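You operate a simulated robot arm through the tools that you are given. There is no shell and no other tool.

Carry out the task below with a simulated robot arm. There is one attempt and no reset: what you move stays moved.

JOB
Clear and wipe the parcel stack's dusty spot, then set parcel V31 there.
Fine: Slide V30 a hand's width back and V37 a few centimetres aside, both staying on the stack. Wipe with the yellow cleaning block and put it back. Set down upright: what you pick out. What is to be rubbed or washed off counts as gone when no trace of it is left.

It is judged by the outcome, as a careful person would: the job done as asked, and still so three seconds after it is handed in. It fails if anything else is knocked over, pushed out of place, dropped, spilled or broken.

ROBOT AND FRAMES
A 6-joint arm with a two-finger gripper, fixed in place. Base frame: the origin is on the floor under the middle of its stand, x ahead of it, y to its left, z up. Lengths are in cm, angles in rad, forces in N, time in s.
It reaches about 120.6 cm from its shoulder. Its first joint turns from -2.897 to 2.897 rad. Payload 2.45 kg.
The TCP is the grasp point between the finger pads, 2 cm short of the fingertips. In the tool frame z runs along the fingers and y along their closing line. The gripper opens to 14 cm; its body begins 16.8 cm behind the TCP.
Orientation is told as [roll, pitch, yaw] about the base's x, y, z axes, in that order, counted from this pose: with the fingers straight down and closing along the base's y, the tool's x points along the base's -x, its y along +y and its z along -z.

CONTROLS
- The arm moves only by the tool jog_arm. Its argument "increments" is a list of rows, each a list of 7 numbers: the shift along the base's x, y, z in units of 500 mm (1.0 is 500 mm), then the turn, a rotation vector about the base's x, y, z in units of 120 degrees (1.0 is 120 degrees), then the gripper command, from -1 (shut) to 1 (fully open), values between in proportion. In form: [[dx, dy, dz, ax, ay, az, hand], ...]. A call has 1 to 20 rows; each row is the pose to reach, as a shift and turn from the pose commanded when the call began. A call with a number of a shift or a turn outside -1 to 1 is refused whole. Each row takes 0.2 s and may step no farther than 5 cm and 0.15 rad from the row before; otherwise, or with a gripper value out of range, the whole call is refused. Where a pose cannot be reached the arm comes as near as it can. A force on the tool above 40 N (or 10 N above the force at the start of the call, whichever is more), or a blocked arm, ends the call early, and 0.2 s more pass. The fingers move at their own pace (about 4.5 cm/s each) and stop on an object; they squeeze with about 40 N. The grip force told is the motor's: it shows also when the fingers shut on nothing. Time passes only in rows, and 0.2 s behind the last, so rows that repeat a pose let the fingers close. It gives the time, the measured TCP pose, the force on the tool (base axes), the opening and the grip force at its end, in the units of the frame above (readings bear some noise), with the torque about the TCP (base axes, N m) and any sound that the robot's microphone picked up.
- Cameras (640 x 400 px; columns grow to the right, rows downward): "scene" is fixed at [40.06, -64.94, 135.76]; the picture's right is [1.00, -0.08, 0.00], its down [-0.04, -0.52, -0.85] and it looks along [0.07, 0.85, -0.52] (base axes); focal length 347 px, centre (320, 200). "wrist" rides on the gripper at [7.8, 1.1, -20.9] in the tool frame; the picture's right is [-0.14, 0.99, 0.00], its down [-0.92, -0.13, -0.37] and it looks along [-0.37, -0.05, 0.93] (tool axes); focal length 280 px, centre (320, 200). There is no depth. A picture from a camera that has moved, and an enlarged one, comes with that camera's place and axes in the base frame and with its lens.
- capture(camera): a new picture of that camera. It takes no simulated time.
- enlarge(camera, box): a new picture of the part [left, top, right, bottom] of that camera's present view, enlarged. It takes no simulated time.
- finish_job(): hands the job in; it is judged then, once.

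Nothing tells you positions but the pictures and the camera data. Unless the task says otherwise, let go and move clear before handing in.

The tools are called after "Call:" by a JSON object that holds its "name" and its "arguments". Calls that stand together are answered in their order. jog_arm: Moves the arm, as the interface text tells. Its arguments: {"type":"object","properties":{"increments":{"type":"array"}},"required":["increments"]} The other tools are called the same way: capture (camera) takes a picture; enlarge (camera, box) takes an enlarged picture of a part of a camera's view; finish_job () hands the job in.

At the start:

```text
t: 0.0
eef_pos: [31.02, 38.69, 102.66]
ee_rot: [0.001, -0.001, 0.0]
contact_force: [0.5, 0.2, -0.6]
wrist_torque: [0.0, -0.01, -0.01]
gripper_width: 14.01
grip_force: 0.0
```

scene: 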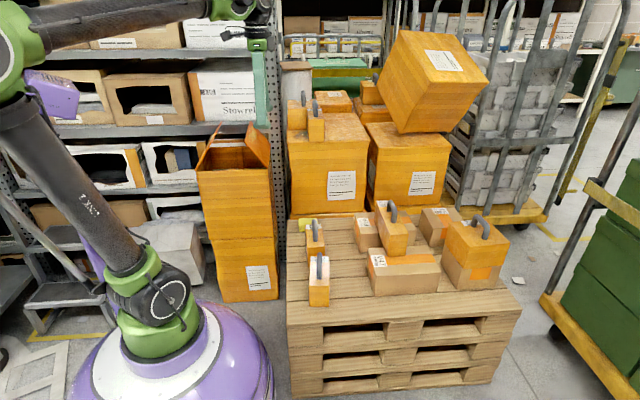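
wrist: 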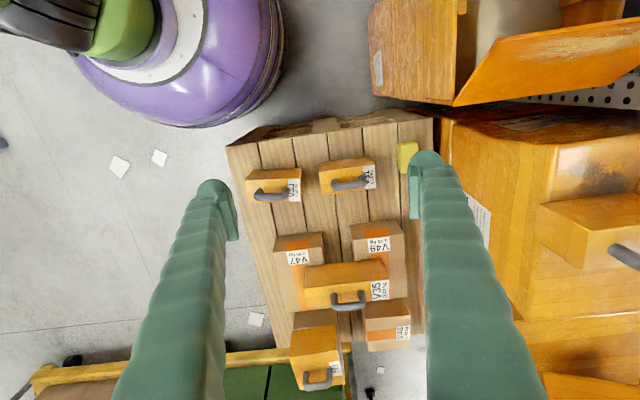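

I see a pallet with several labelled parcels with handles, and behind it a parcel stack with boxes on top. I'll look closer to identify V30, V37, V31, the dusty spot and the yellow block.

Call:
{"name": "enlarge", "arguments": {"camera": "scene", "box": [270, 180, 530, 340]}}

Call:
{"name": "enlarge", "arguments": {"camera": "scene", "box": [270, 70, 470, 220]}}

Call:
{"name": "enlarge", "arguments": {"camera": "wrist", "box": [220, 110, 460, 260]}}

Call:
{"name": "enlarge", "arguments": {"camera": "wrist", "box": [220, 230, 460, 400]}}

Call:
{"name": "enlarge", "arguments": {"camera": "wrist", "box": [430, 90, 640, 300]}}

```text
2.46 times, centred on (400, 260) of scene
camera zoom: at [40.06, -64.94, 135.76], right [1.0, -0.08, 0.0], down [-0.04, -0.52, -0.85], along [0.07, 0.85, -0.52], focal length 853 px, centre (123, 52)
```

zoom: 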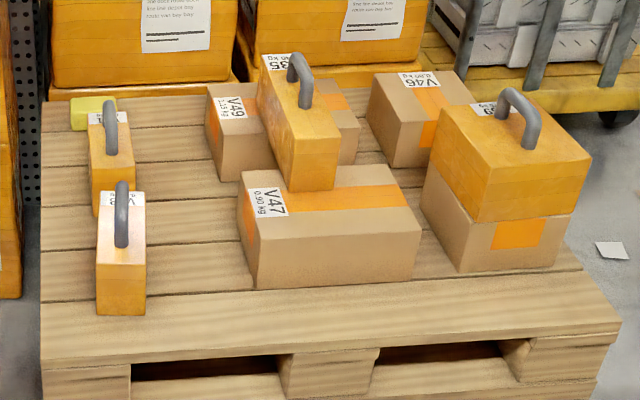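

```text
2.67 times, centred on (370, 145) of scene
camera zoom: at [40.06, -64.94, 135.76], right [1.0, -0.08, 0.0], down [-0.04, -0.52, -0.85], along [0.07, 0.85, -0.52], focal length 924 px, centre (187, 347)
```

zoom: 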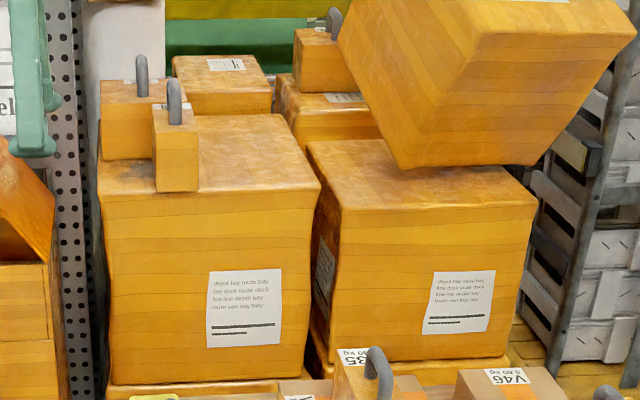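

```text
2.67 times, centred on (340, 185) of wrist
camera zoom: at [23.4, 39.79, 123.69], right [0.14, 0.99, 0.0], down [0.92, -0.13, 0.37], along [0.37, -0.05, -0.93], focal length 748 px, centre (267, 240)
```

zoom: 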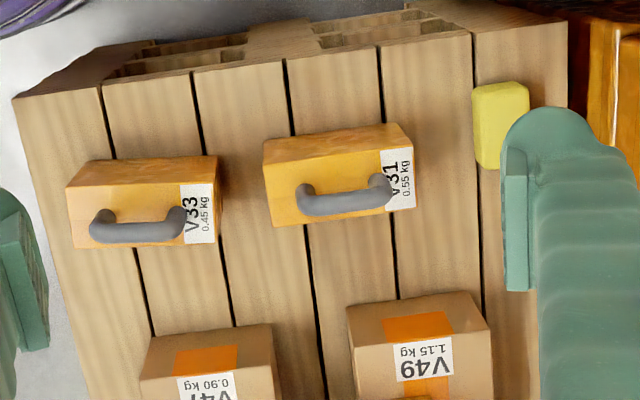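

```text
2.35 times, centred on (340, 315) of wrist
camera zoom: at [23.4, 39.79, 123.69], right [0.14, 0.99, 0.0], down [0.92, -0.13, 0.37], along [0.37, -0.05, -0.93], focal length 660 px, centre (273, -71)
```

zoom: 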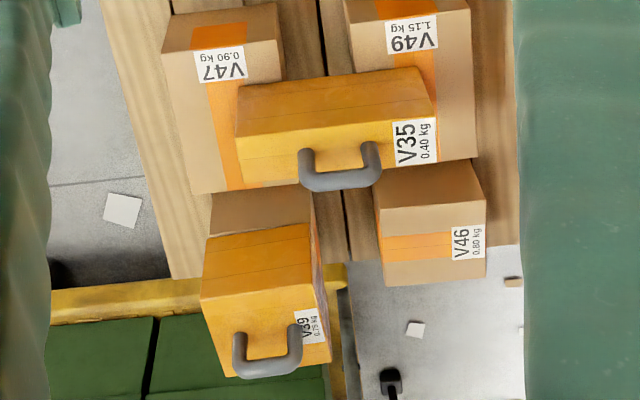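

```text
1.90 times, centred on (535, 195) of wrist
camera zoom: at [23.4, 39.79, 123.69], right [0.14, 0.99, 0.0], down [0.92, -0.13, 0.37], along [0.37, -0.05, -0.93], focal length 534 px, centre (-90, 210)
```

zoom: 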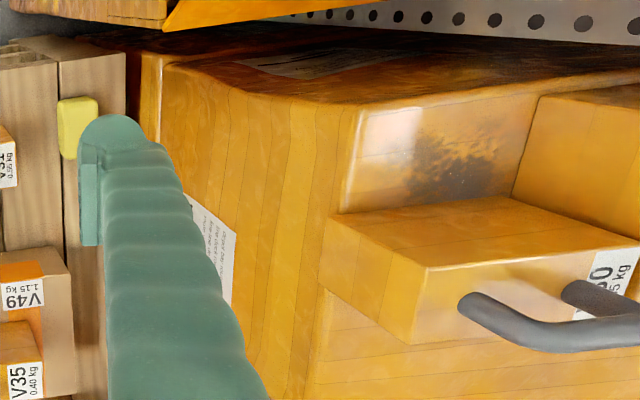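

The stack is the big box at about x 37–73, y 75–105, with its top near z 80. V30 and V37 are on it, and the dusty spot is around (44, 84). I'll move the wrist camera closer and look straight down before touching anything.

Call:
{"name": "jog_arm", "arguments": {"increments": [[0, 0, 0.1, 0, 0, 0, 1], [0, 0.1, 0.16, 0, 0, 0, 1], [0, 0.2, 0.16, 0, 0, 0, 1], [0, 0.3, 0.16, 0, 0, 0, 1], [0, 0.4, 0.16, 0, 0, 0, 1], [0, 0.5, 0.16, 0, 0, 0, 1], [0, 0.6, 0.16, 0, 0, 0, 1]]}}

```text
refused: row 2 steps farther than a row can; nothing moved
```

The second row stepped too far because it combined sideways and upward motion. I'll split the motion into smaller steps and look at the stack as planned.

Call:
{"name": "jog_arm", "arguments": {"increments": [[0, 0, 0.08, 0, 0, 0, 1], [0, 0, 0.16, 0, 0, 0, 1], [0, 0.09, 0.16, 0, 0, 0, 1], [0, 0.18, 0.16, 0, 0, 0, 1], [0, 0.27, 0.16, 0, 0, 0, 1], [0, 0.36, 0.16, 0, 0, 0, 1], [0, 0.45, 0.16, 0, 0, 0, 1], [0, 0.54, 0.16, 0, 0, 0, 1], [0, 0.6, 0.16, 0, 0, 0, 1]]}}

Call:
{"name": "capture", "arguments": {"camera": "scene"}}

Call:
{"name": "capture", "arguments": {"camera": "wrist"}}

```text
t: 2.0
eef_pos: [31.16, 68.87, 110.7]
ee_rot: [0.0, 0.0, 0.002]
contact_force: [-0.9, -0.2, 0.6]
wrist_torque: [0.06, -0.03, -0.01]
gripper_width: 14.0
grip_force: 0.0
```

```text
taken
```

scene: 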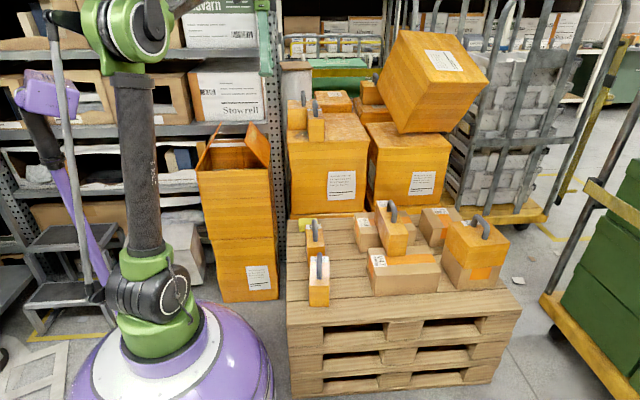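

```text
taken
camera wrist: at [23.39, 69.94, 131.68], right [0.14, 0.99, 0.0], down [0.92, -0.13, 0.37], along [0.37, -0.05, -0.93], focal length 280 px, centre (320, 200)
```

wrist: 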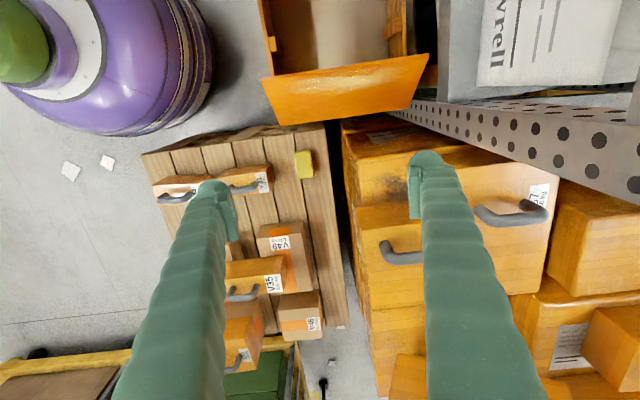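

The arm reaches this far without trouble, and I can see the perforated shelf upright to the left of the stack. I'll go further in +y to centre the camera over the stack top.

Call:
{"name": "jog_arm", "arguments": {"increments": [[0, 0.08, 0.05, 0, 0, 0, 1], [0, 0.16, 0.1, 0, 0, 0, 1], [0, 0.24, 0.14, 0, 0, 0, 1]]}}

Call:
{"name": "capture", "arguments": {"camera": "wrist"}}

Call:
{"name": "enlarge", "arguments": {"camera": "wrist", "box": [230, 120, 480, 320]}}

Call:
{"name": "capture", "arguments": {"camera": "scene"}}

```text
t: 2.8
eef_pos: [31.17, 80.67, 117.9]
ee_rot: [0.001, -0.001, -0.001]
contact_force: [-1.0, -3.3, 2.0]
wrist_torque: [0.26, 0.01, 0.01]
gripper_width: 13.89
grip_force: 0.0
```

```text
taken
camera wrist: at [23.33, 81.74, 138.8], right [0.14, 0.99, 0.0], down [0.92, -0.13, 0.37], along [0.37, -0.05, -0.93], focal length 280 px, centre (320, 200)
```

wrist: 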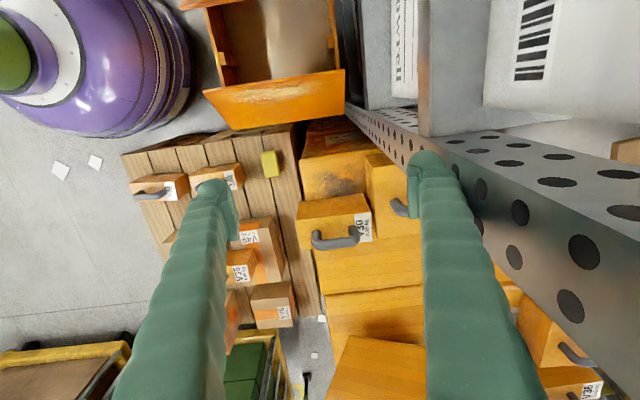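

```text
2.00 times, centred on (355, 220) of wrist
camera zoom: at [23.33, 81.74, 138.8], right [0.14, 0.99, 0.0], down [0.92, -0.13, 0.37], along [0.37, -0.05, -0.93], focal length 561 px, centre (250, 160)
```

zoom: 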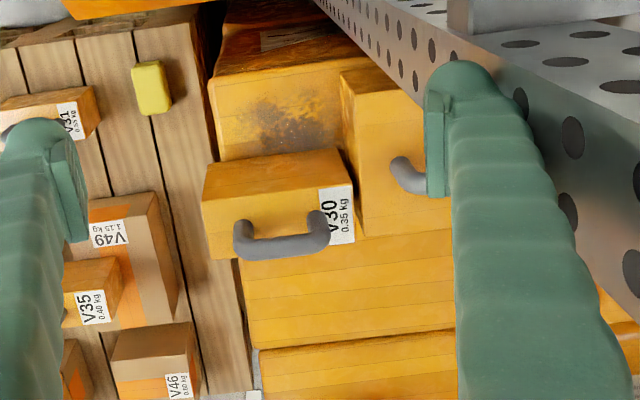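

```text
taken
```

scene: 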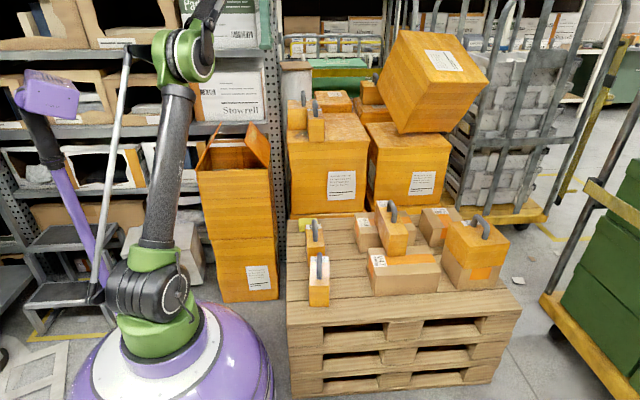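

The dusty spot sits in front of V37 and beside V30, on top of the big box. The shelf upright looks close to the gripper's right finger, so I'll zoom in to measure it before moving on.

Call:
{"name": "enlarge", "arguments": {"camera": "wrist", "box": [380, 80, 640, 300]}}

Call:
{"name": "enlarge", "arguments": {"camera": "scene", "box": [190, 0, 350, 100]}}

Call:
{"name": "enlarge", "arguments": {"camera": "scene", "box": [250, 70, 410, 170]}}

```text
1.82 times, centred on (510, 190) of wrist
camera zoom: at [23.33, 81.74, 138.8], right [0.14, 0.99, 0.0], down [0.92, -0.13, 0.37], along [0.37, -0.05, -0.93], focal length 510 px, centre (-26, 218)
```

zoom: 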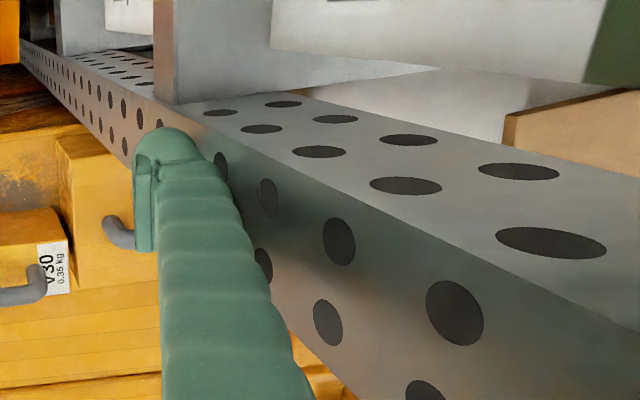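

```text
4.00 times, centred on (270, 50) of scene
camera zoom: at [40.06, -64.94, 135.76], right [1.0, -0.08, 0.0], down [-0.04, -0.52, -0.85], along [0.07, 0.85, -0.52], focal length 1386 px, centre (520, 800)
```

zoom: 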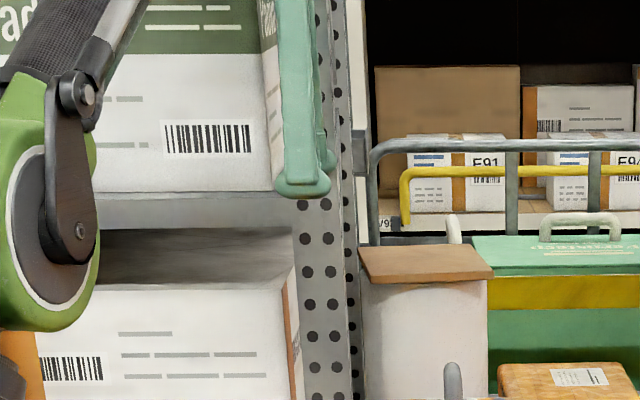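

```text
4.00 times, centred on (330, 120) of scene
camera zoom: at [40.06, -64.94, 135.76], right [1.0, -0.08, 0.0], down [-0.04, -0.52, -0.85], along [0.07, 0.85, -0.52], focal length 1386 px, centre (280, 520)
```

zoom: 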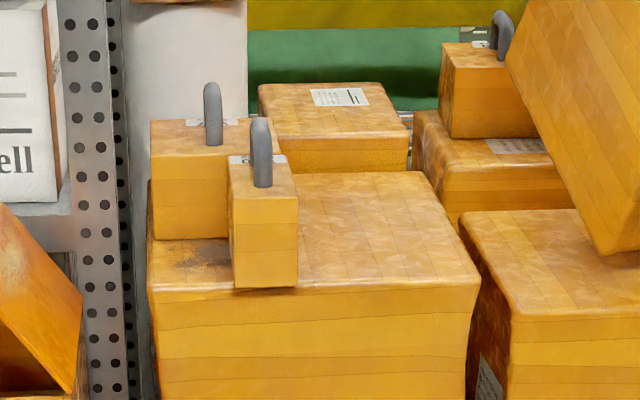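

I now place the post at about x 29–34.5, y 91–96, so I'll stay clear of it. Seen from the robot, V30 sits beyond the spot (+x) and V37 sits to its left (+y). That means "back" is +x and "aside" is +y. I'll pull away, yaw the tool 90°, and look at the stack from the open side.

Call:
{"name": "jog_arm", "arguments": {"increments": [[0.03, -0.08, 0, 0, 0, 0, 1], [0.06, -0.16, 0, 0, 0, 0.07, 1], [0.12, -0.2, 0, 0, 0, 0.14, 1], [0.18, -0.22, 0, 0, 0, 0.21, 1], [0.24, -0.22, 0, 0, 0, 0.28, 1], [0.3, -0.22, 0, 0, 0, 0.35, 1], [0.36, -0.22, 0, 0, 0, 0.42, 1], [0.38, -0.22, 0, 0, 0, 0.49, 1], [0.38, -0.22, 0, 0, 0, 0.56, 1], [0.38, -0.22, 0, 0, 0, 0.63, 1], [0.38, -0.22, 0, 0, 0, 0.7, 1], [0.38, -0.22, 0, 0, 0, 0.75, 1]]}}

Call:
{"name": "capture", "arguments": {"camera": "wrist"}}

Call:
{"name": "capture", "arguments": {"camera": "scene"}}

```text
t: 5.4
eef_pos: [50.21, 69.74, 117.73]
ee_rot: [0.001, -0.001, 1.574]
contact_force: [-0.3, 0.5, -0.2]
wrist_torque: [-0.02, 0.03, 0.01]
gripper_width: 14.01
grip_force: 0.2
```

```text
taken
camera wrist: at [49.22, 61.95, 138.66], right [-0.99, 0.13, 0.0], down [0.13, 0.92, 0.37], along [0.05, 0.37, -0.93], focal length 280 px, centre (320, 200)
```

wrist: 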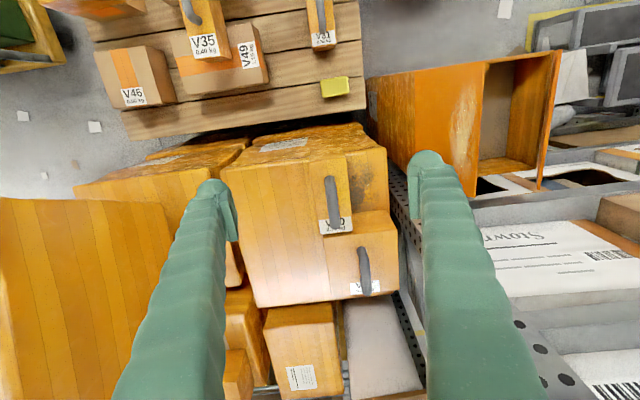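

```text
taken
```

scene: 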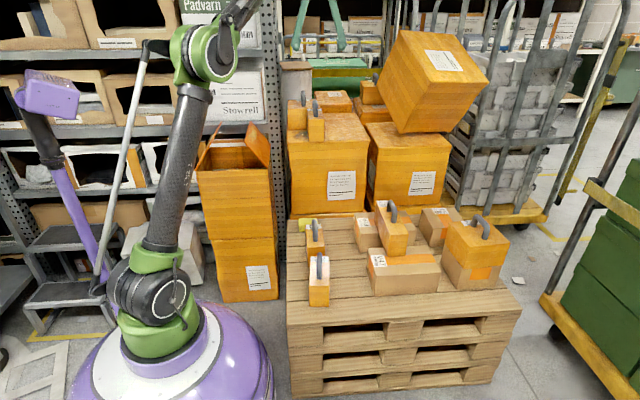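

Call:
{"name": "enlarge", "arguments": {"camera": "wrist", "box": [225, 120, 425, 320]}}

Call:
{"name": "enlarge", "arguments": {"camera": "wrist", "box": [300, 140, 420, 230]}}

```text
2.00 times, centred on (325, 220) of wrist
camera zoom: at [49.22, 61.95, 138.66], right [-0.99, 0.13, 0.0], down [0.13, 0.92, 0.37], along [0.05, 0.37, -0.93], focal length 561 px, centre (310, 160)
```

zoom: 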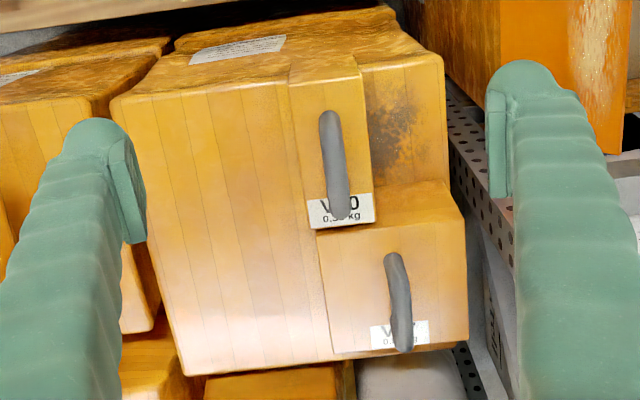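

```text
4.44 times, centred on (360, 185) of wrist
camera zoom: at [49.22, 61.95, 138.66], right [-0.99, 0.13, 0.0], down [0.13, 0.92, 0.37], along [0.05, 0.37, -0.93], focal length 1246 px, centre (142, 267)
```

zoom: 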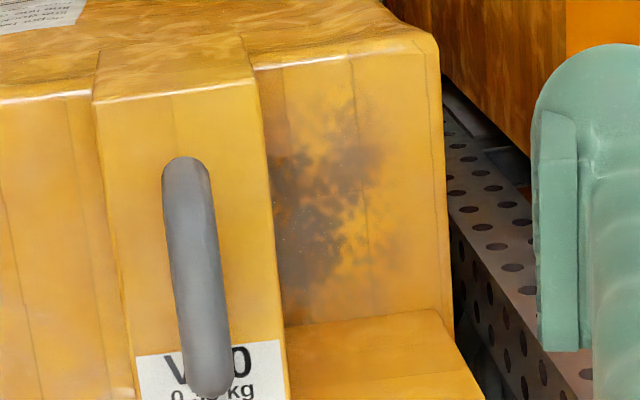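

V30 sits at about x 46.3–52.9, y 74.3–89.2, with its top at z 89 and its handle near (49.55, 81) up to about z 94.7. V37 sits at about x 37.5–52.3, y 89.5–105. I'll go above V30's handle with the fingers closing along x.

Call:
{"name": "jog_arm", "arguments": {"increments": [[-0.003, 0.08, 0, 0, 0, 0, 0.3], [-0.006, 0.16, 0, 0, 0, 0, 0], [-0.0094, 0.226, -0.03, 0, 0, 0, 0], [-0.0094, 0.226, -0.12, 0, 0, 0, 0], [-0.0094, 0.226, -0.21, 0, 0, 0, 0], [-0.0094, 0.226, -0.3, 0, 0, 0, 0], [-0.0094, 0.226, -0.36, 0, 0, 0, 0], [-0.0094, 0.226, -0.36, 0, 0, 0, 0]]}}

Call:
{"name": "capture", "arguments": {"camera": "wrist"}}

Call:
{"name": "enlarge", "arguments": {"camera": "scene", "box": [210, 30, 410, 160]}}

Call:
{"name": "capture", "arguments": {"camera": "scene"}}

```text
t: 7.2
eef_pos: [49.57, 80.95, 99.62]
ee_rot: [0.001, 0.0, 1.571]
contact_force: [-0.2, -0.1, -0.5]
wrist_torque: [0.02, -0.01, 0.01]
gripper_width: 7.0
grip_force: 0.0
out of reach, approached as far as the arm can: row 2, 3
```

```text
taken
camera wrist: at [48.55, 73.26, 120.53], right [-0.99, 0.14, 0.0], down [0.13, 0.92, 0.37], along [0.05, 0.37, -0.93], focal length 280 px, centre (320, 200)
```

wrist: 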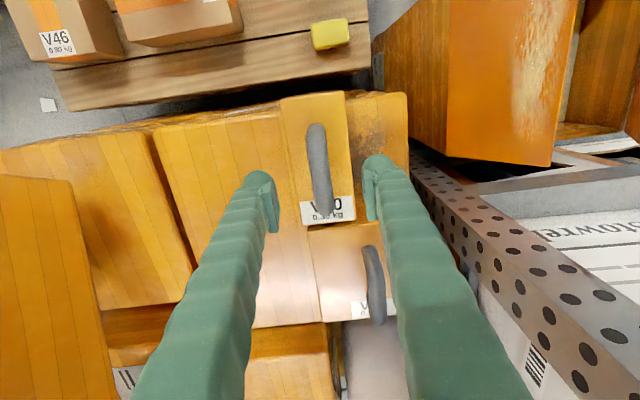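

```text
3.08 times, centred on (310, 95) of scene
camera zoom: at [40.06, -64.94, 135.76], right [1.0, -0.08, 0.0], down [-0.04, -0.52, -0.85], along [0.07, 0.85, -0.52], focal length 1066 px, centre (351, 523)
```

zoom: 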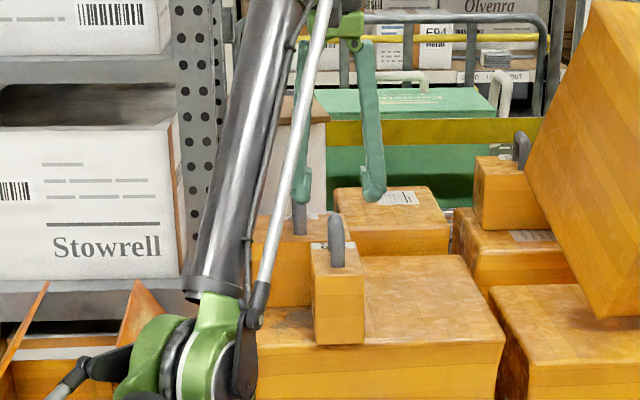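

```text
taken
```

scene: 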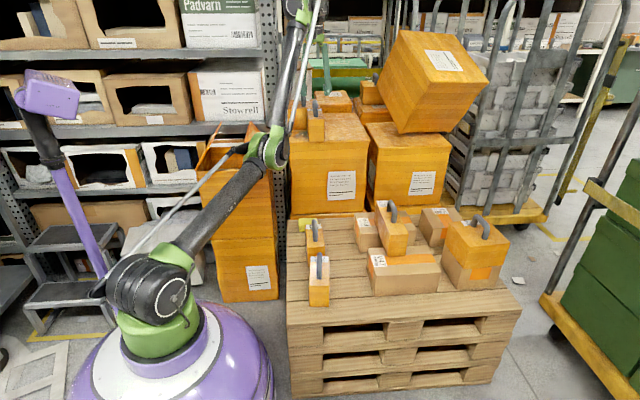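

The fingers are centred over V30's handle, and the arm is clear of everything around it. I'll descend onto the handle and close on it.

Call:
{"name": "jog_arm", "arguments": {"increments": [[0, 0, -0.06, 0, 0, 0, 0], [0, 0, -0.119, 0, 0, 0, 0], [0, 0, -0.119, 0, 0, 0, 0]]}}

Call:
{"name": "capture", "arguments": {"camera": "wrist"}}

Call:
{"name": "enlarge", "arguments": {"camera": "scene", "box": [250, 50, 390, 150]}}

```text
t: 8.0
eef_pos: [49.69, 80.96, 93.61]
ee_rot: [-0.001, 0.0, 1.57]
contact_force: [0.2, 0.4, 1.1]
wrist_torque: [-0.01, 0.03, 0.0]
gripper_width: 7.0
grip_force: 0.1
```

```text
taken
camera wrist: at [48.62, 73.29, 114.59], right [-0.99, 0.14, 0.0], down [0.13, 0.92, 0.37], along [0.05, 0.37, -0.93], focal length 280 px, centre (320, 200)
```

wrist: 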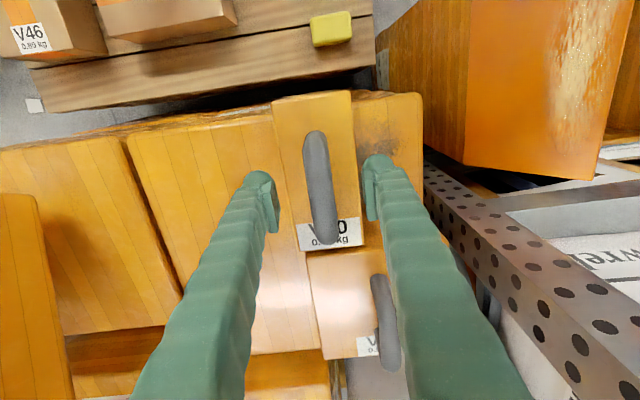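

```text
4.00 times, centred on (320, 100) of scene
camera zoom: at [40.06, -64.94, 135.76], right [1.0, -0.08, 0.0], down [-0.04, -0.52, -0.85], along [0.07, 0.85, -0.52], focal length 1386 px, centre (320, 600)
```

zoom: 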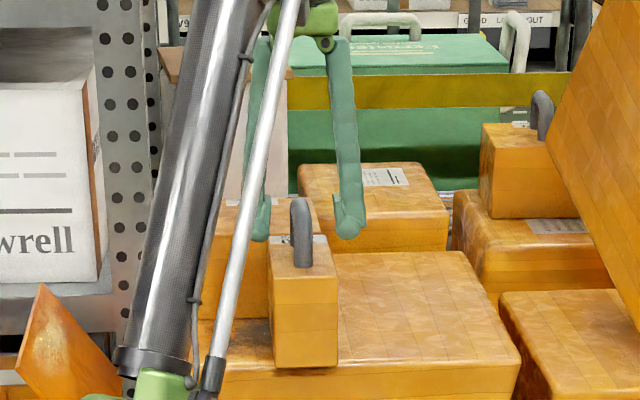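

The fingertips straddle the handle just above V30's top. I'll close now and check the grip.

Call:
{"name": "jog_arm", "arguments": {"increments": [[0, 0, 0, 0, 0, 0, -0.4], [0, 0, 0, 0, 0, 0, -0.8], [0, 0, 0, 0, 0, 0, -1], [0, 0, 0, 0, 0, 0, -1], [0, 0, 0, 0, 0, 0, -1]]}}

Call:
{"name": "capture", "arguments": {"camera": "wrist"}}

```text
t: 9.2
eef_pos: [49.7, 81.07, 93.65]
ee_rot: [0.002, 0.0, 1.571]
contact_force: [-1.1, -0.8, 0.9]
wrist_torque: [-0.05, 0.01, -0.03]
gripper_width: 1.46
grip_force: 37.4
```

```text
taken
camera wrist: at [48.61, 73.29, 114.62], right [-0.99, 0.14, 0.0], down [0.13, 0.92, 0.37], along [0.05, 0.37, -0.93], focal length 280 px, centre (320, 200)
```

wrist: 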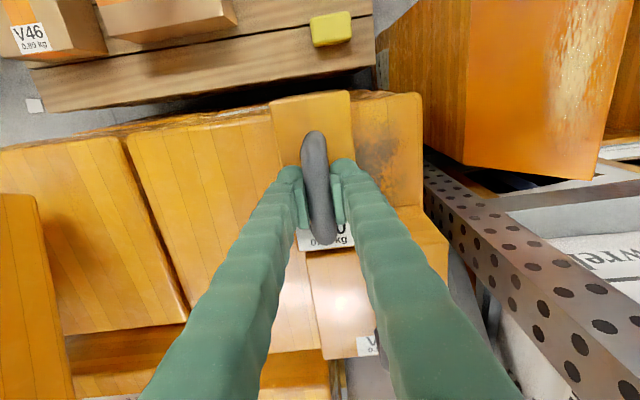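

V30 is held by its handle, with the opening at 1.46 cm. I'll slide it 9.5 cm in +x along the stack top, easing slightly away from V37 so that doesn't get dragged.

Call:
{"name": "jog_arm", "arguments": {"increments": [[0.01, -0.002, 0, 0, 0, 0, -1], [0.03, -0.004, 0, 0, 0, 0, -1], [0.055, -0.004, 0, 0, 0, 0, -1], [0.08, -0.004, 0, 0, 0, 0, -1], [0.105, -0.004, 0, 0, 0, 0, -1], [0.13, -0.004, 0, 0, 0, 0, -1], [0.155, -0.004, 0, 0, 0, 0, -1], [0.175, -0.004, 0, 0, 0, 0, -1], [0.19, -0.004, 0, 0, 0, 0, -1], [0.19, -0.004, 0, 0, 0, 0, -1]]}}

Call:
{"name": "capture", "arguments": {"camera": "wrist"}}

Call:
{"name": "capture", "arguments": {"camera": "scene"}}

```text
t: 11.4
eef_pos: [59.16, 80.83, 93.75]
ee_rot: [0.002, -0.001, 1.573]
contact_force: [0.4, -0.2, -0.9]
wrist_torque: [0.02, 0.01, -0.01]
gripper_width: 1.46
grip_force: 40.2
```

```text
taken
camera wrist: at [58.2, 73.05, 114.71], right [-0.99, 0.14, 0.0], down [0.13, 0.92, 0.37], along [0.05, 0.37, -0.93], focal length 280 px, centre (320, 200)
```

wrist: 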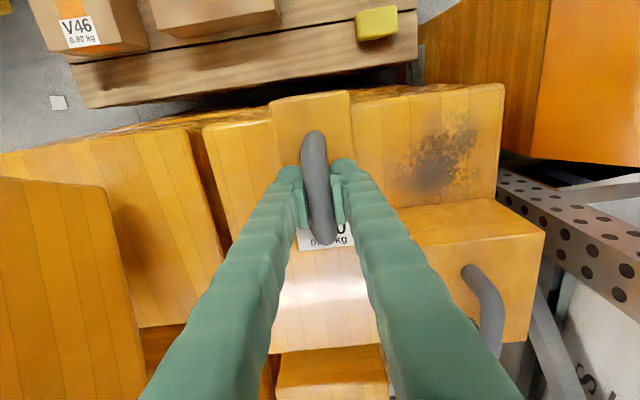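

```text
taken
```

scene: 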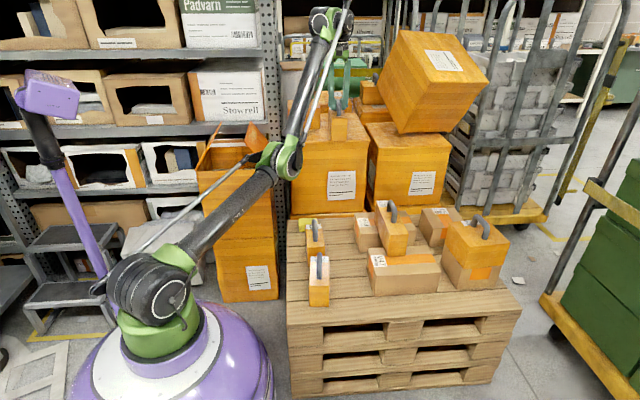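

V30 has moved back about 9.5 cm and the spot is fully exposed on that side. I'll release, rise clear, and look again.

Call:
{"name": "jog_arm", "arguments": {"increments": [[0, 0, 0, 0, 0, 0, -0.5], [0, 0, 0, 0, 0, 0, -0.2], [0, 0, 0, 0, 0, 0, -0.2], [0, 0, 0.04, 0, 0, 0, -0.2], [0, 0, 0.1, 0, 0, 0, -0.2], [0, 0, 0.16, 0, 0, 0, -0.2]]}}

Call:
{"name": "capture", "arguments": {"camera": "wrist"}}

Call:
{"name": "enlarge", "arguments": {"camera": "wrist", "box": [340, 90, 540, 215]}}

```text
t: 12.8
eef_pos: [59.17, 80.8, 101.71]
ee_rot: [0.001, -0.001, 1.571]
contact_force: [0.1, 0.4, -1.1]
wrist_torque: [-0.08, 0.02, -0.05]
gripper_width: 5.61
grip_force: 0.0
```

```text
taken
camera wrist: at [58.18, 73.08, 122.73], right [-0.99, 0.14, 0.0], down [0.13, 0.92, 0.37], along [0.05, 0.37, -0.93], focal length 280 px, centre (320, 200)
```

wrist: 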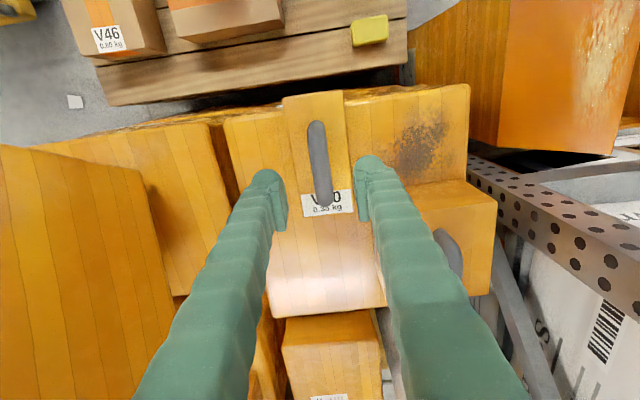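

```text
3.20 times, centred on (440, 152) of wrist
camera zoom: at [58.18, 73.08, 122.73], right [-0.99, 0.14, 0.0], down [0.13, 0.92, 0.37], along [0.05, 0.37, -0.93], focal length 897 px, centre (-64, 352)
```

zoom: 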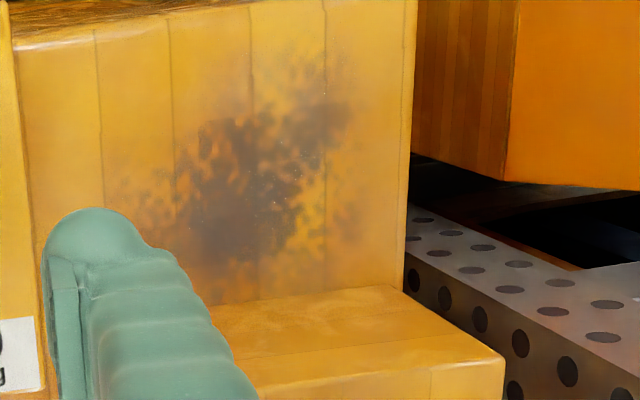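

The spot spans roughly x 39–50.5, y 78.5–89, running right up to V37's front face, and V37 hasn't moved. I'll lower the fingers in front of V37, just above the surface, and push it in +y.

Call:
{"name": "jog_arm", "arguments": {"increments": [[-0.09, 0.015, 0, 0, 0, 0, -0.15], [-0.18, 0.03, 0, 0, 0, 0, -0.15], [-0.27, 0.05, 0, 0, 0, 0, -0.15], [-0.283, 0.06, -0.06, 0, 0, 0, -0.15], [-0.283, 0.06, -0.15, 0, 0, 0, -0.15], [-0.283, 0.06, -0.23, 0, 0, 0, -0.15], [-0.283, 0.06, -0.29, 0, 0, 0, -0.15], [-0.283, 0.06, -0.29, 0, 0, 0, -0.15]]}}

Call:
{"name": "capture", "arguments": {"camera": "wrist"}}

Call:
{"name": "capture", "arguments": {"camera": "scene"}}

Call:
{"name": "enlarge", "arguments": {"camera": "scene", "box": [250, 60, 410, 160]}}

```text
t: 14.6
eef_pos: [46.04, 85.91, 90.65]
ee_rot: [0.002, -0.001, 1.571]
contact_force: [0.8, -0.1, 0.0]
wrist_torque: [0.02, -0.01, 0.0]
gripper_width: 5.93
grip_force: 0.1
out of reach, approached as far as the arm can: row 6, 7, 8
```

```text
taken
camera wrist: at [45.08, 78.2, 111.69], right [-0.99, 0.14, 0.0], down [0.13, 0.92, 0.37], along [0.05, 0.36, -0.93], focal length 280 px, centre (320, 200)
```

wrist: 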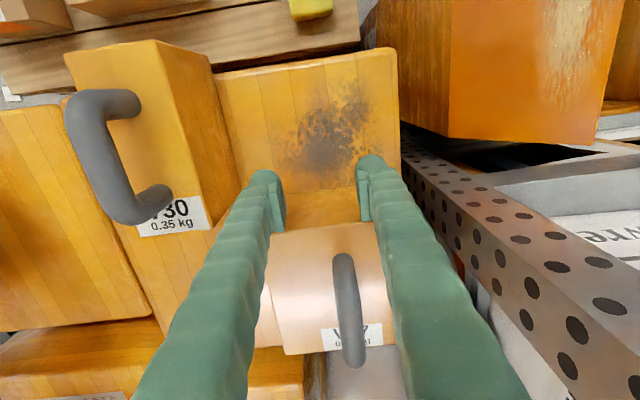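

```text
taken
```

scene: 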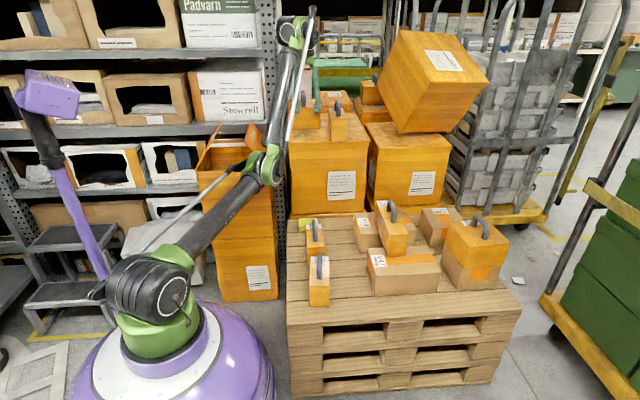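

```text
4.00 times, centred on (330, 110) of scene
camera zoom: at [40.06, -64.94, 135.76], right [1.0, -0.08, 0.0], down [-0.04, -0.52, -0.85], along [0.07, 0.85, -0.52], focal length 1386 px, centre (280, 560)
```

zoom: 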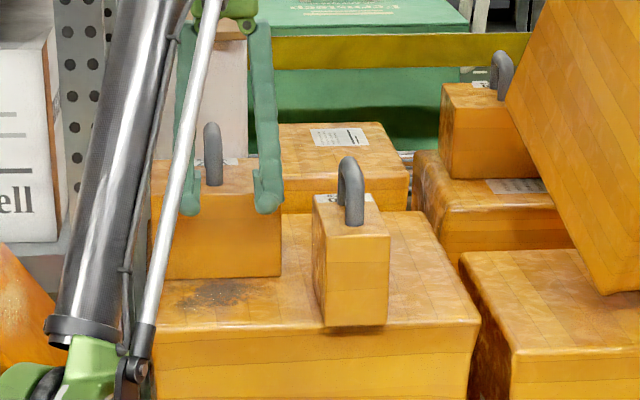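

V30 is standing well where I left it. The arm, though, has flipped to an elbow-down shape after passing near full stretch, and that is limiting how low it can go. I'll rise again, pass back through the stretched pose, and try to recover the elbow-up shape before going lower.

Call:
{"name": "jog_arm", "arguments": {"increments": [[0, -0.01, 0.08, 0, 0, 0, -0.15], [0, -0.02, 0.16, 0, 0, 0, -0.15], [0, -0.03, 0.25, 0, 0, 0, -0.15], [0, -0.03, 0.34, 0, 0, 0, -0.15], [0, -0.03, 0.43, 0, 0, 0, -0.15], [0, -0.03, 0.52, 0, 0, 0, -0.15]]}}

Call:
{"name": "capture", "arguments": {"camera": "scene"}}

```text
t: 16.0
eef_pos: [45.27, 82.67, 113.39]
ee_rot: [-0.001, -0.001, 1.569]
contact_force: [-0.8, -1.0, 1.2]
wrist_torque: [0.14, -0.05, 0.03]
gripper_width: 5.97
grip_force: 0.0
out of reach, approached as far as the arm can: row 5, 6
```

```text
taken
```

scene: 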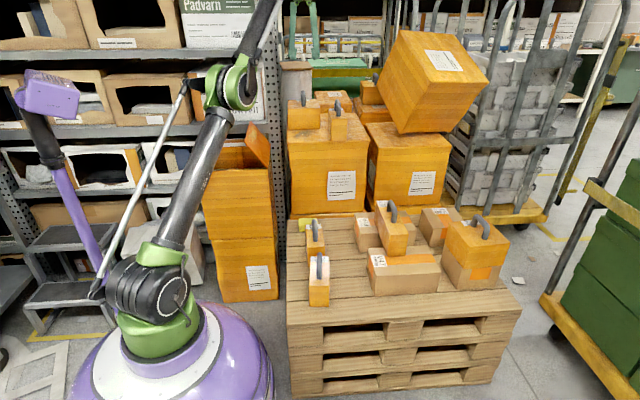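

The arm is nearly straight now. I'll pull back in -y and see which way the elbow folds.

Call:
{"name": "jog_arm", "arguments": {"increments": [[-0.02, -0.08, 0, 0, 0, 0, -0.15], [-0.04, -0.16, 0, 0, 0, 0, -0.15], [-0.06, -0.24, 0, 0, 0, 0, -0.15]]}}

Call:
{"name": "capture", "arguments": {"camera": "scene"}}

```text
t: 16.8
eef_pos: [42.45, 70.69, 113.4]
ee_rot: [-0.001, 0.001, 1.573]
contact_force: [-0.1, 0.0, -0.7]
wrist_torque: [-0.09, 0.03, 0.04]
gripper_width: 5.93
grip_force: 0.1
```

```text
taken
```

scene: 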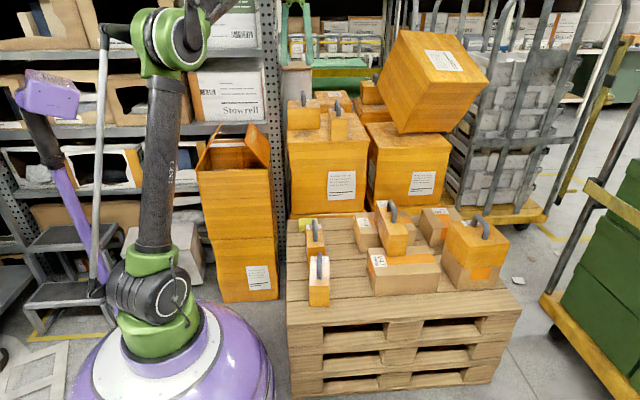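

The elbow is up again. I'll approach lower and closer this time so the arm never stretches straight, and stop above the spot to check.

Call:
{"name": "jog_arm", "arguments": {"increments": [[0.02, 0, -0.09, 0, 0, 0, -0.15], [0.04, 0, -0.18, 0, 0, 0, -0.15], [0.05, 0.03, -0.26, 0, 0, 0, -0.15], [0.051, 0.1, -0.31, 0, 0, 0, -0.15], [0.051, 0.18, -0.35, 0, 0, 0, -0.15], [0.051, 0.25, -0.39, 0, 0, 0, -0.15], [0.051, 0.276, -0.45, 0, 0, 0, -0.15], [0.051, 0.276, -0.45, 0, 0, 0, -0.15]]}}

Call:
{"name": "capture", "arguments": {"camera": "scene"}}

Call:
{"name": "capture", "arguments": {"camera": "wrist"}}

```text
t: 18.6
eef_pos: [44.74, 84.79, 90.8]
ee_rot: [0.001, 0.001, 1.572]
contact_force: [0.2, -0.4, 1.3]
wrist_torque: [-0.02, 0.01, 0.02]
gripper_width: 5.94
grip_force: 0.0
```

```text
taken
```

scene: 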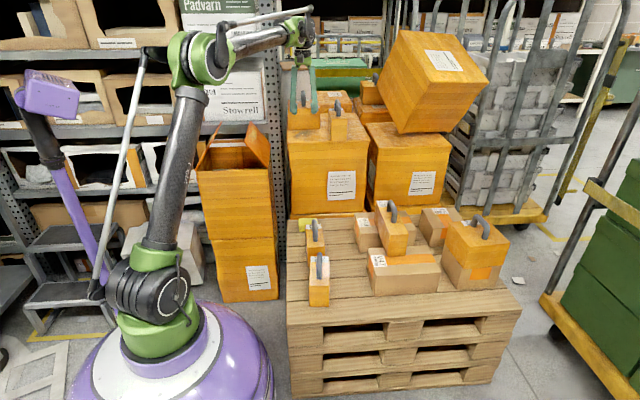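

```text
taken
camera wrist: at [43.8, 76.91, 111.84], right [-0.99, 0.14, 0.0], down [0.13, 0.92, 0.37], along [0.05, 0.37, -0.93], focal length 280 px, centre (320, 200)
```

wrist: 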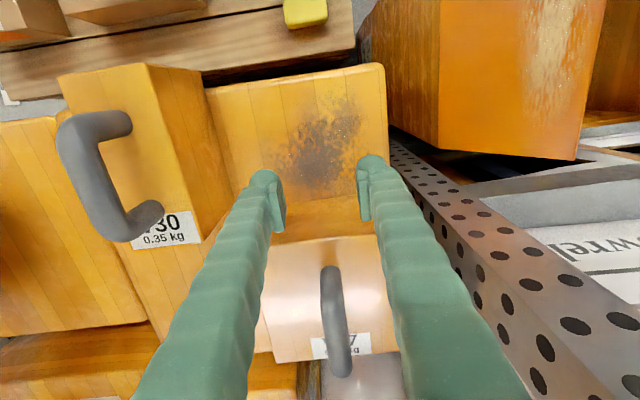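

The elbow stays up and the fingers are centred on V37. I'll lower them to about 1.5 cm above the stack top, then move in towards V37's front face.

Call:
{"name": "jog_arm", "arguments": {"increments": [[0, 0, -0.07, 0, 0, 0, -0.15], [0, 0, -0.14, 0, 0, 0, -0.15], [0, 0.02, -0.14, 0, 0, 0, -0.15], [0, 0.04, -0.14, 0, 0, 0, -0.15], [0, 0.055, -0.14, 0, 0, 0, -0.15], [0, 0.055, -0.14, 0, 0, 0, -0.15]]}}

Call:
{"name": "capture", "arguments": {"camera": "wrist"}}

Call:
{"name": "enlarge", "arguments": {"camera": "scene", "box": [250, 60, 410, 160]}}

```text
t: 20.0
eef_pos: [44.79, 87.26, 83.98]
ee_rot: [0.0, 0.0, 1.571]
contact_force: [0.8, -2.2, 0.6]
wrist_torque: [0.0, 0.02, -0.03]
gripper_width: 5.95
grip_force: 0.1
```

```text
taken
camera wrist: at [43.83, 79.58, 104.88], right [-0.99, 0.14, 0.0], down [0.13, 0.92, 0.37], along [0.05, 0.37, -0.93], focal length 280 px, centre (320, 200)
```

wrist: 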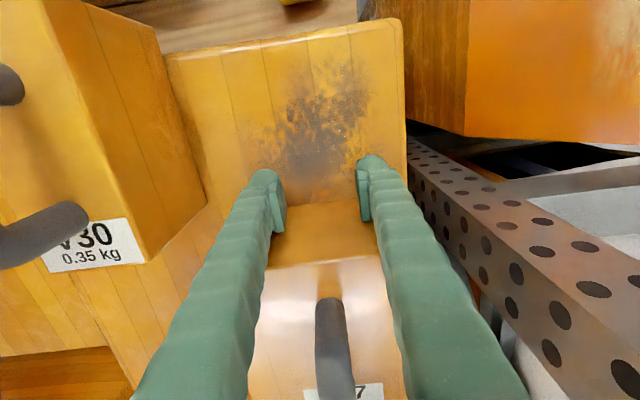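

```text
4.00 times, centred on (330, 110) of scene
camera zoom: at [40.06, -64.94, 135.76], right [1.0, -0.08, 0.0], down [-0.04, -0.52, -0.85], along [0.07, 0.85, -0.52], focal length 1386 px, centre (280, 560)
```

zoom: 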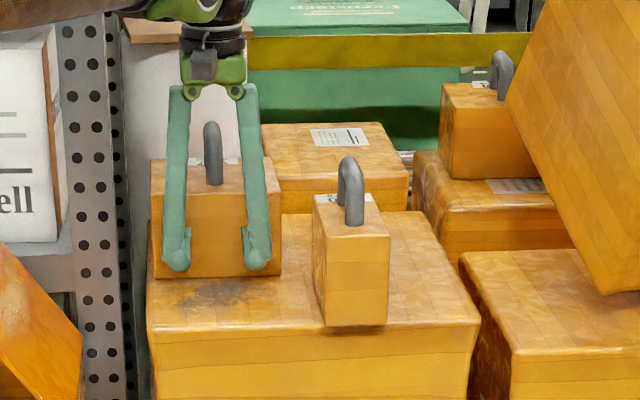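

The fingers are right at V37's front face, and the gripper clears the handle and the post. I'll push gently in +y.

Call:
{"name": "jog_arm", "arguments": {"increments": [[0, 0.012, 0, 0, 0, 0, -0.15], [0, 0.026, 0, 0, 0, 0, -0.15], [0, 0.04, 0, 0, 0, 0, -0.15], [0, 0.054, 0, 0, 0, 0, -0.15], [0, 0.066, 0, 0, 0, 0, -0.15], [0, 0.076, 0, 0, 0, 0, -0.15], [0, 0.084, 0, 0, 0, 0, -0.15], [0, 0.084, 0, 0, 0, 0, -0.15]]}}

Call:
{"name": "capture", "arguments": {"camera": "wrist"}}

Call:
{"name": "enlarge", "arguments": {"camera": "scene", "box": [250, 60, 410, 160]}}

```text
t: 21.8
eef_pos: [44.67, 91.54, 83.85]
ee_rot: [-0.001, 0.001, 1.572]
contact_force: [-0.6, -1.3, 0.8]
wrist_torque: [-0.03, -0.04, 0.02]
gripper_width: 5.96
grip_force: 0.0
```

```text
taken
camera wrist: at [43.78, 83.74, 104.87], right [-0.99, 0.14, 0.0], down [0.13, 0.92, 0.37], along [0.05, 0.37, -0.93], focal length 280 px, centre (320, 200)
```

wrist: 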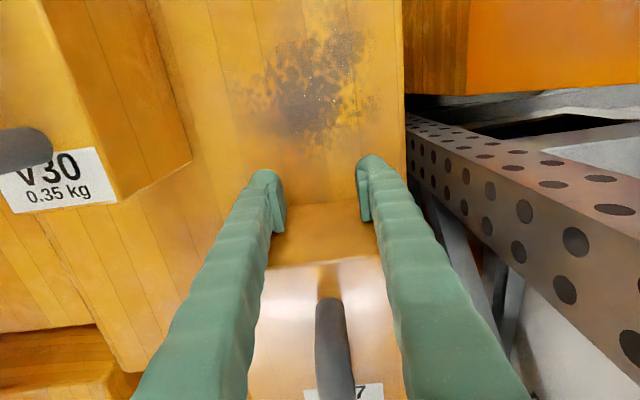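

```text
4.00 times, centred on (330, 110) of scene
camera zoom: at [40.06, -64.94, 135.76], right [1.0, -0.08, 0.0], down [-0.04, -0.52, -0.85], along [0.07, 0.85, -0.52], focal length 1386 px, centre (280, 560)
```

zoom: 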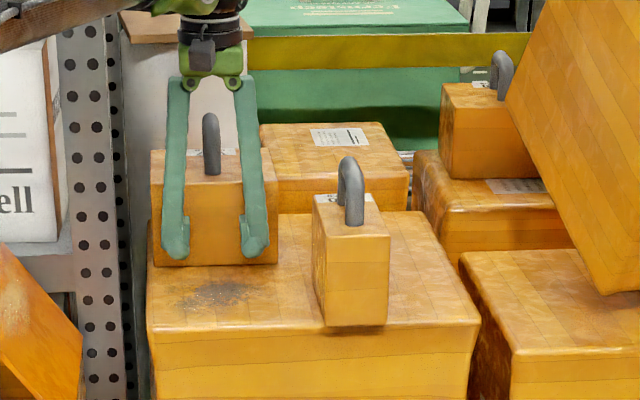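

V37 moved about 4 cm aside and is still square on the stack, with its front face now near y 93.7. I'll back off, rise, and inspect the whole spot.

Call:
{"name": "jog_arm", "arguments": {"increments": [[0, -0.03, 0, 0, 0, 0, -0.15], [0, -0.08, 0.02, 0, 0, 0, -0.15], [0, -0.14, 0.08, 0, 0, 0, -0.15], [0, -0.2, 0.15, 0, 0, 0, -0.15], [0, -0.28, 0.2, 0, 0, 0, -0.15], [0, -0.36, 0.25, 0, 0, 0, -0.15], [0, -0.42, 0.3, 0, 0, 0, -0.15]]}}

Call:
{"name": "capture", "arguments": {"camera": "wrist"}}

Call:
{"name": "enlarge", "arguments": {"camera": "wrist", "box": [260, 150, 400, 250]}}

Call:
{"name": "capture", "arguments": {"camera": "scene"}}

```text
t: 23.4
eef_pos: [44.77, 70.53, 98.99]
ee_rot: [-0.001, -0.001, 1.571]
contact_force: [-0.1, 0.1, -0.1]
wrist_torque: [-0.03, 0.03, -0.01]
gripper_width: 5.94
grip_force: 0.0
```

```text
taken
camera wrist: at [43.78, 62.85, 119.96], right [-0.99, 0.14, 0.0], down [0.13, 0.92, 0.37], along [0.05, 0.37, -0.93], focal length 280 px, centre (320, 200)
```

wrist: 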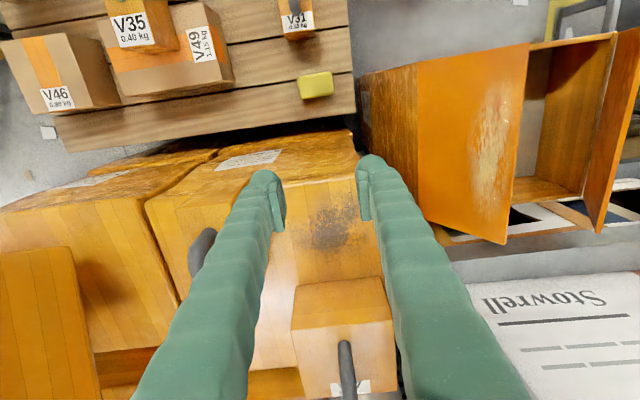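

```text
4.00 times, centred on (330, 200) of wrist
camera zoom: at [43.78, 62.85, 119.96], right [-0.99, 0.14, 0.0], down [0.13, 0.92, 0.37], along [0.05, 0.37, -0.93], focal length 1122 px, centre (280, 200)
```

zoom: 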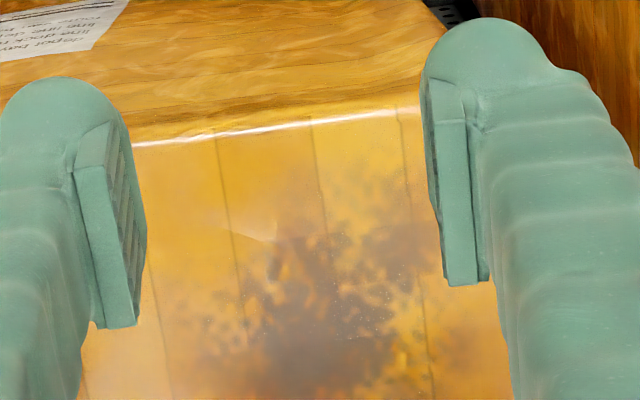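

```text
taken
```

scene: 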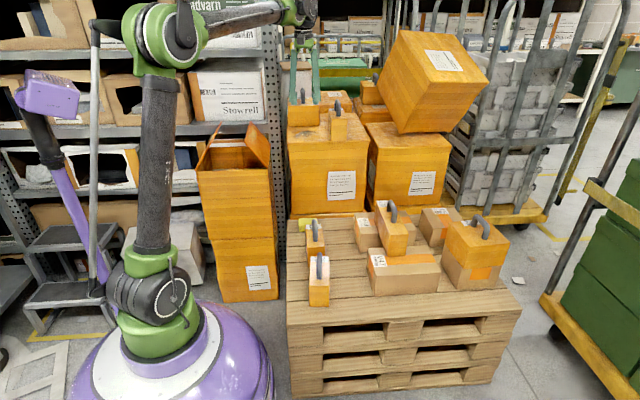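

I'll zoom on the lower part of the spot for its full extent, and on the yellow block for the grasp.

Call:
{"name": "enlarge", "arguments": {"camera": "wrist", "box": [260, 180, 400, 300]}}

Call:
{"name": "enlarge", "arguments": {"camera": "wrist", "box": [230, 0, 370, 120]}}

Call:
{"name": "enlarge", "arguments": {"camera": "scene", "box": [285, 205, 365, 315]}}

```text
3.33 times, centred on (330, 240) of wrist
camera zoom: at [43.78, 62.85, 119.96], right [-0.99, 0.14, 0.0], down [0.13, 0.92, 0.37], along [0.05, 0.37, -0.93], focal length 935 px, centre (287, 67)
```

zoom: 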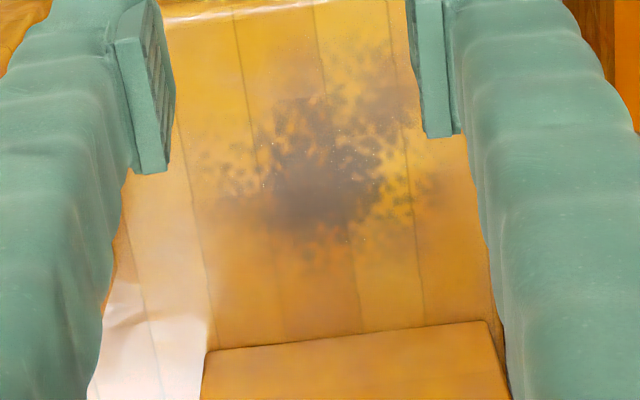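

```text
3.33 times, centred on (300, 60) of wrist
camera zoom: at [43.78, 62.85, 119.96], right [-0.99, 0.14, 0.0], down [0.13, 0.92, 0.37], along [0.05, 0.37, -0.93], focal length 935 px, centre (387, 667)
```

zoom: 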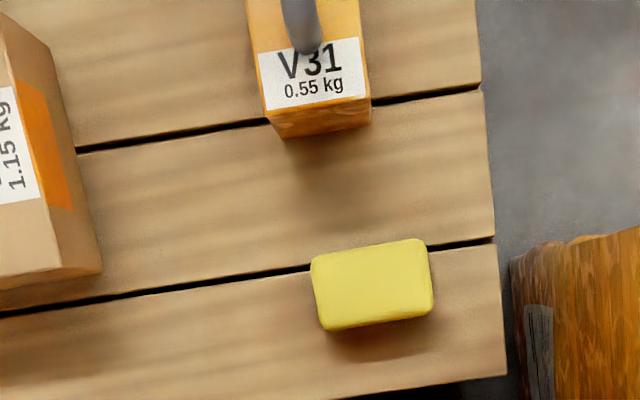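

```text
3.64 times, centred on (325, 260) of scene
camera zoom: at [40.06, -64.94, 135.76], right [1.0, -0.08, 0.0], down [-0.04, -0.52, -0.85], along [0.07, 0.85, -0.52], focal length 1260 px, centre (302, -18)
```

zoom: 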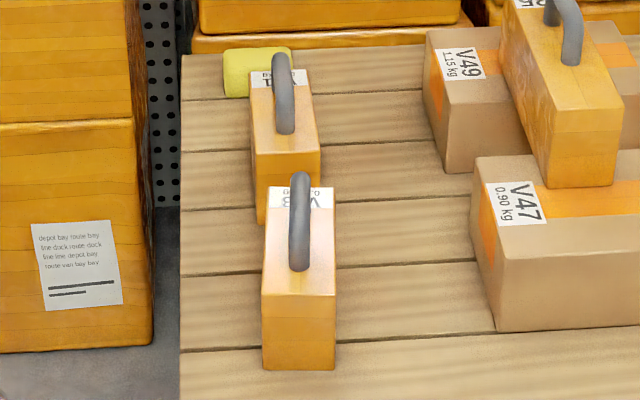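

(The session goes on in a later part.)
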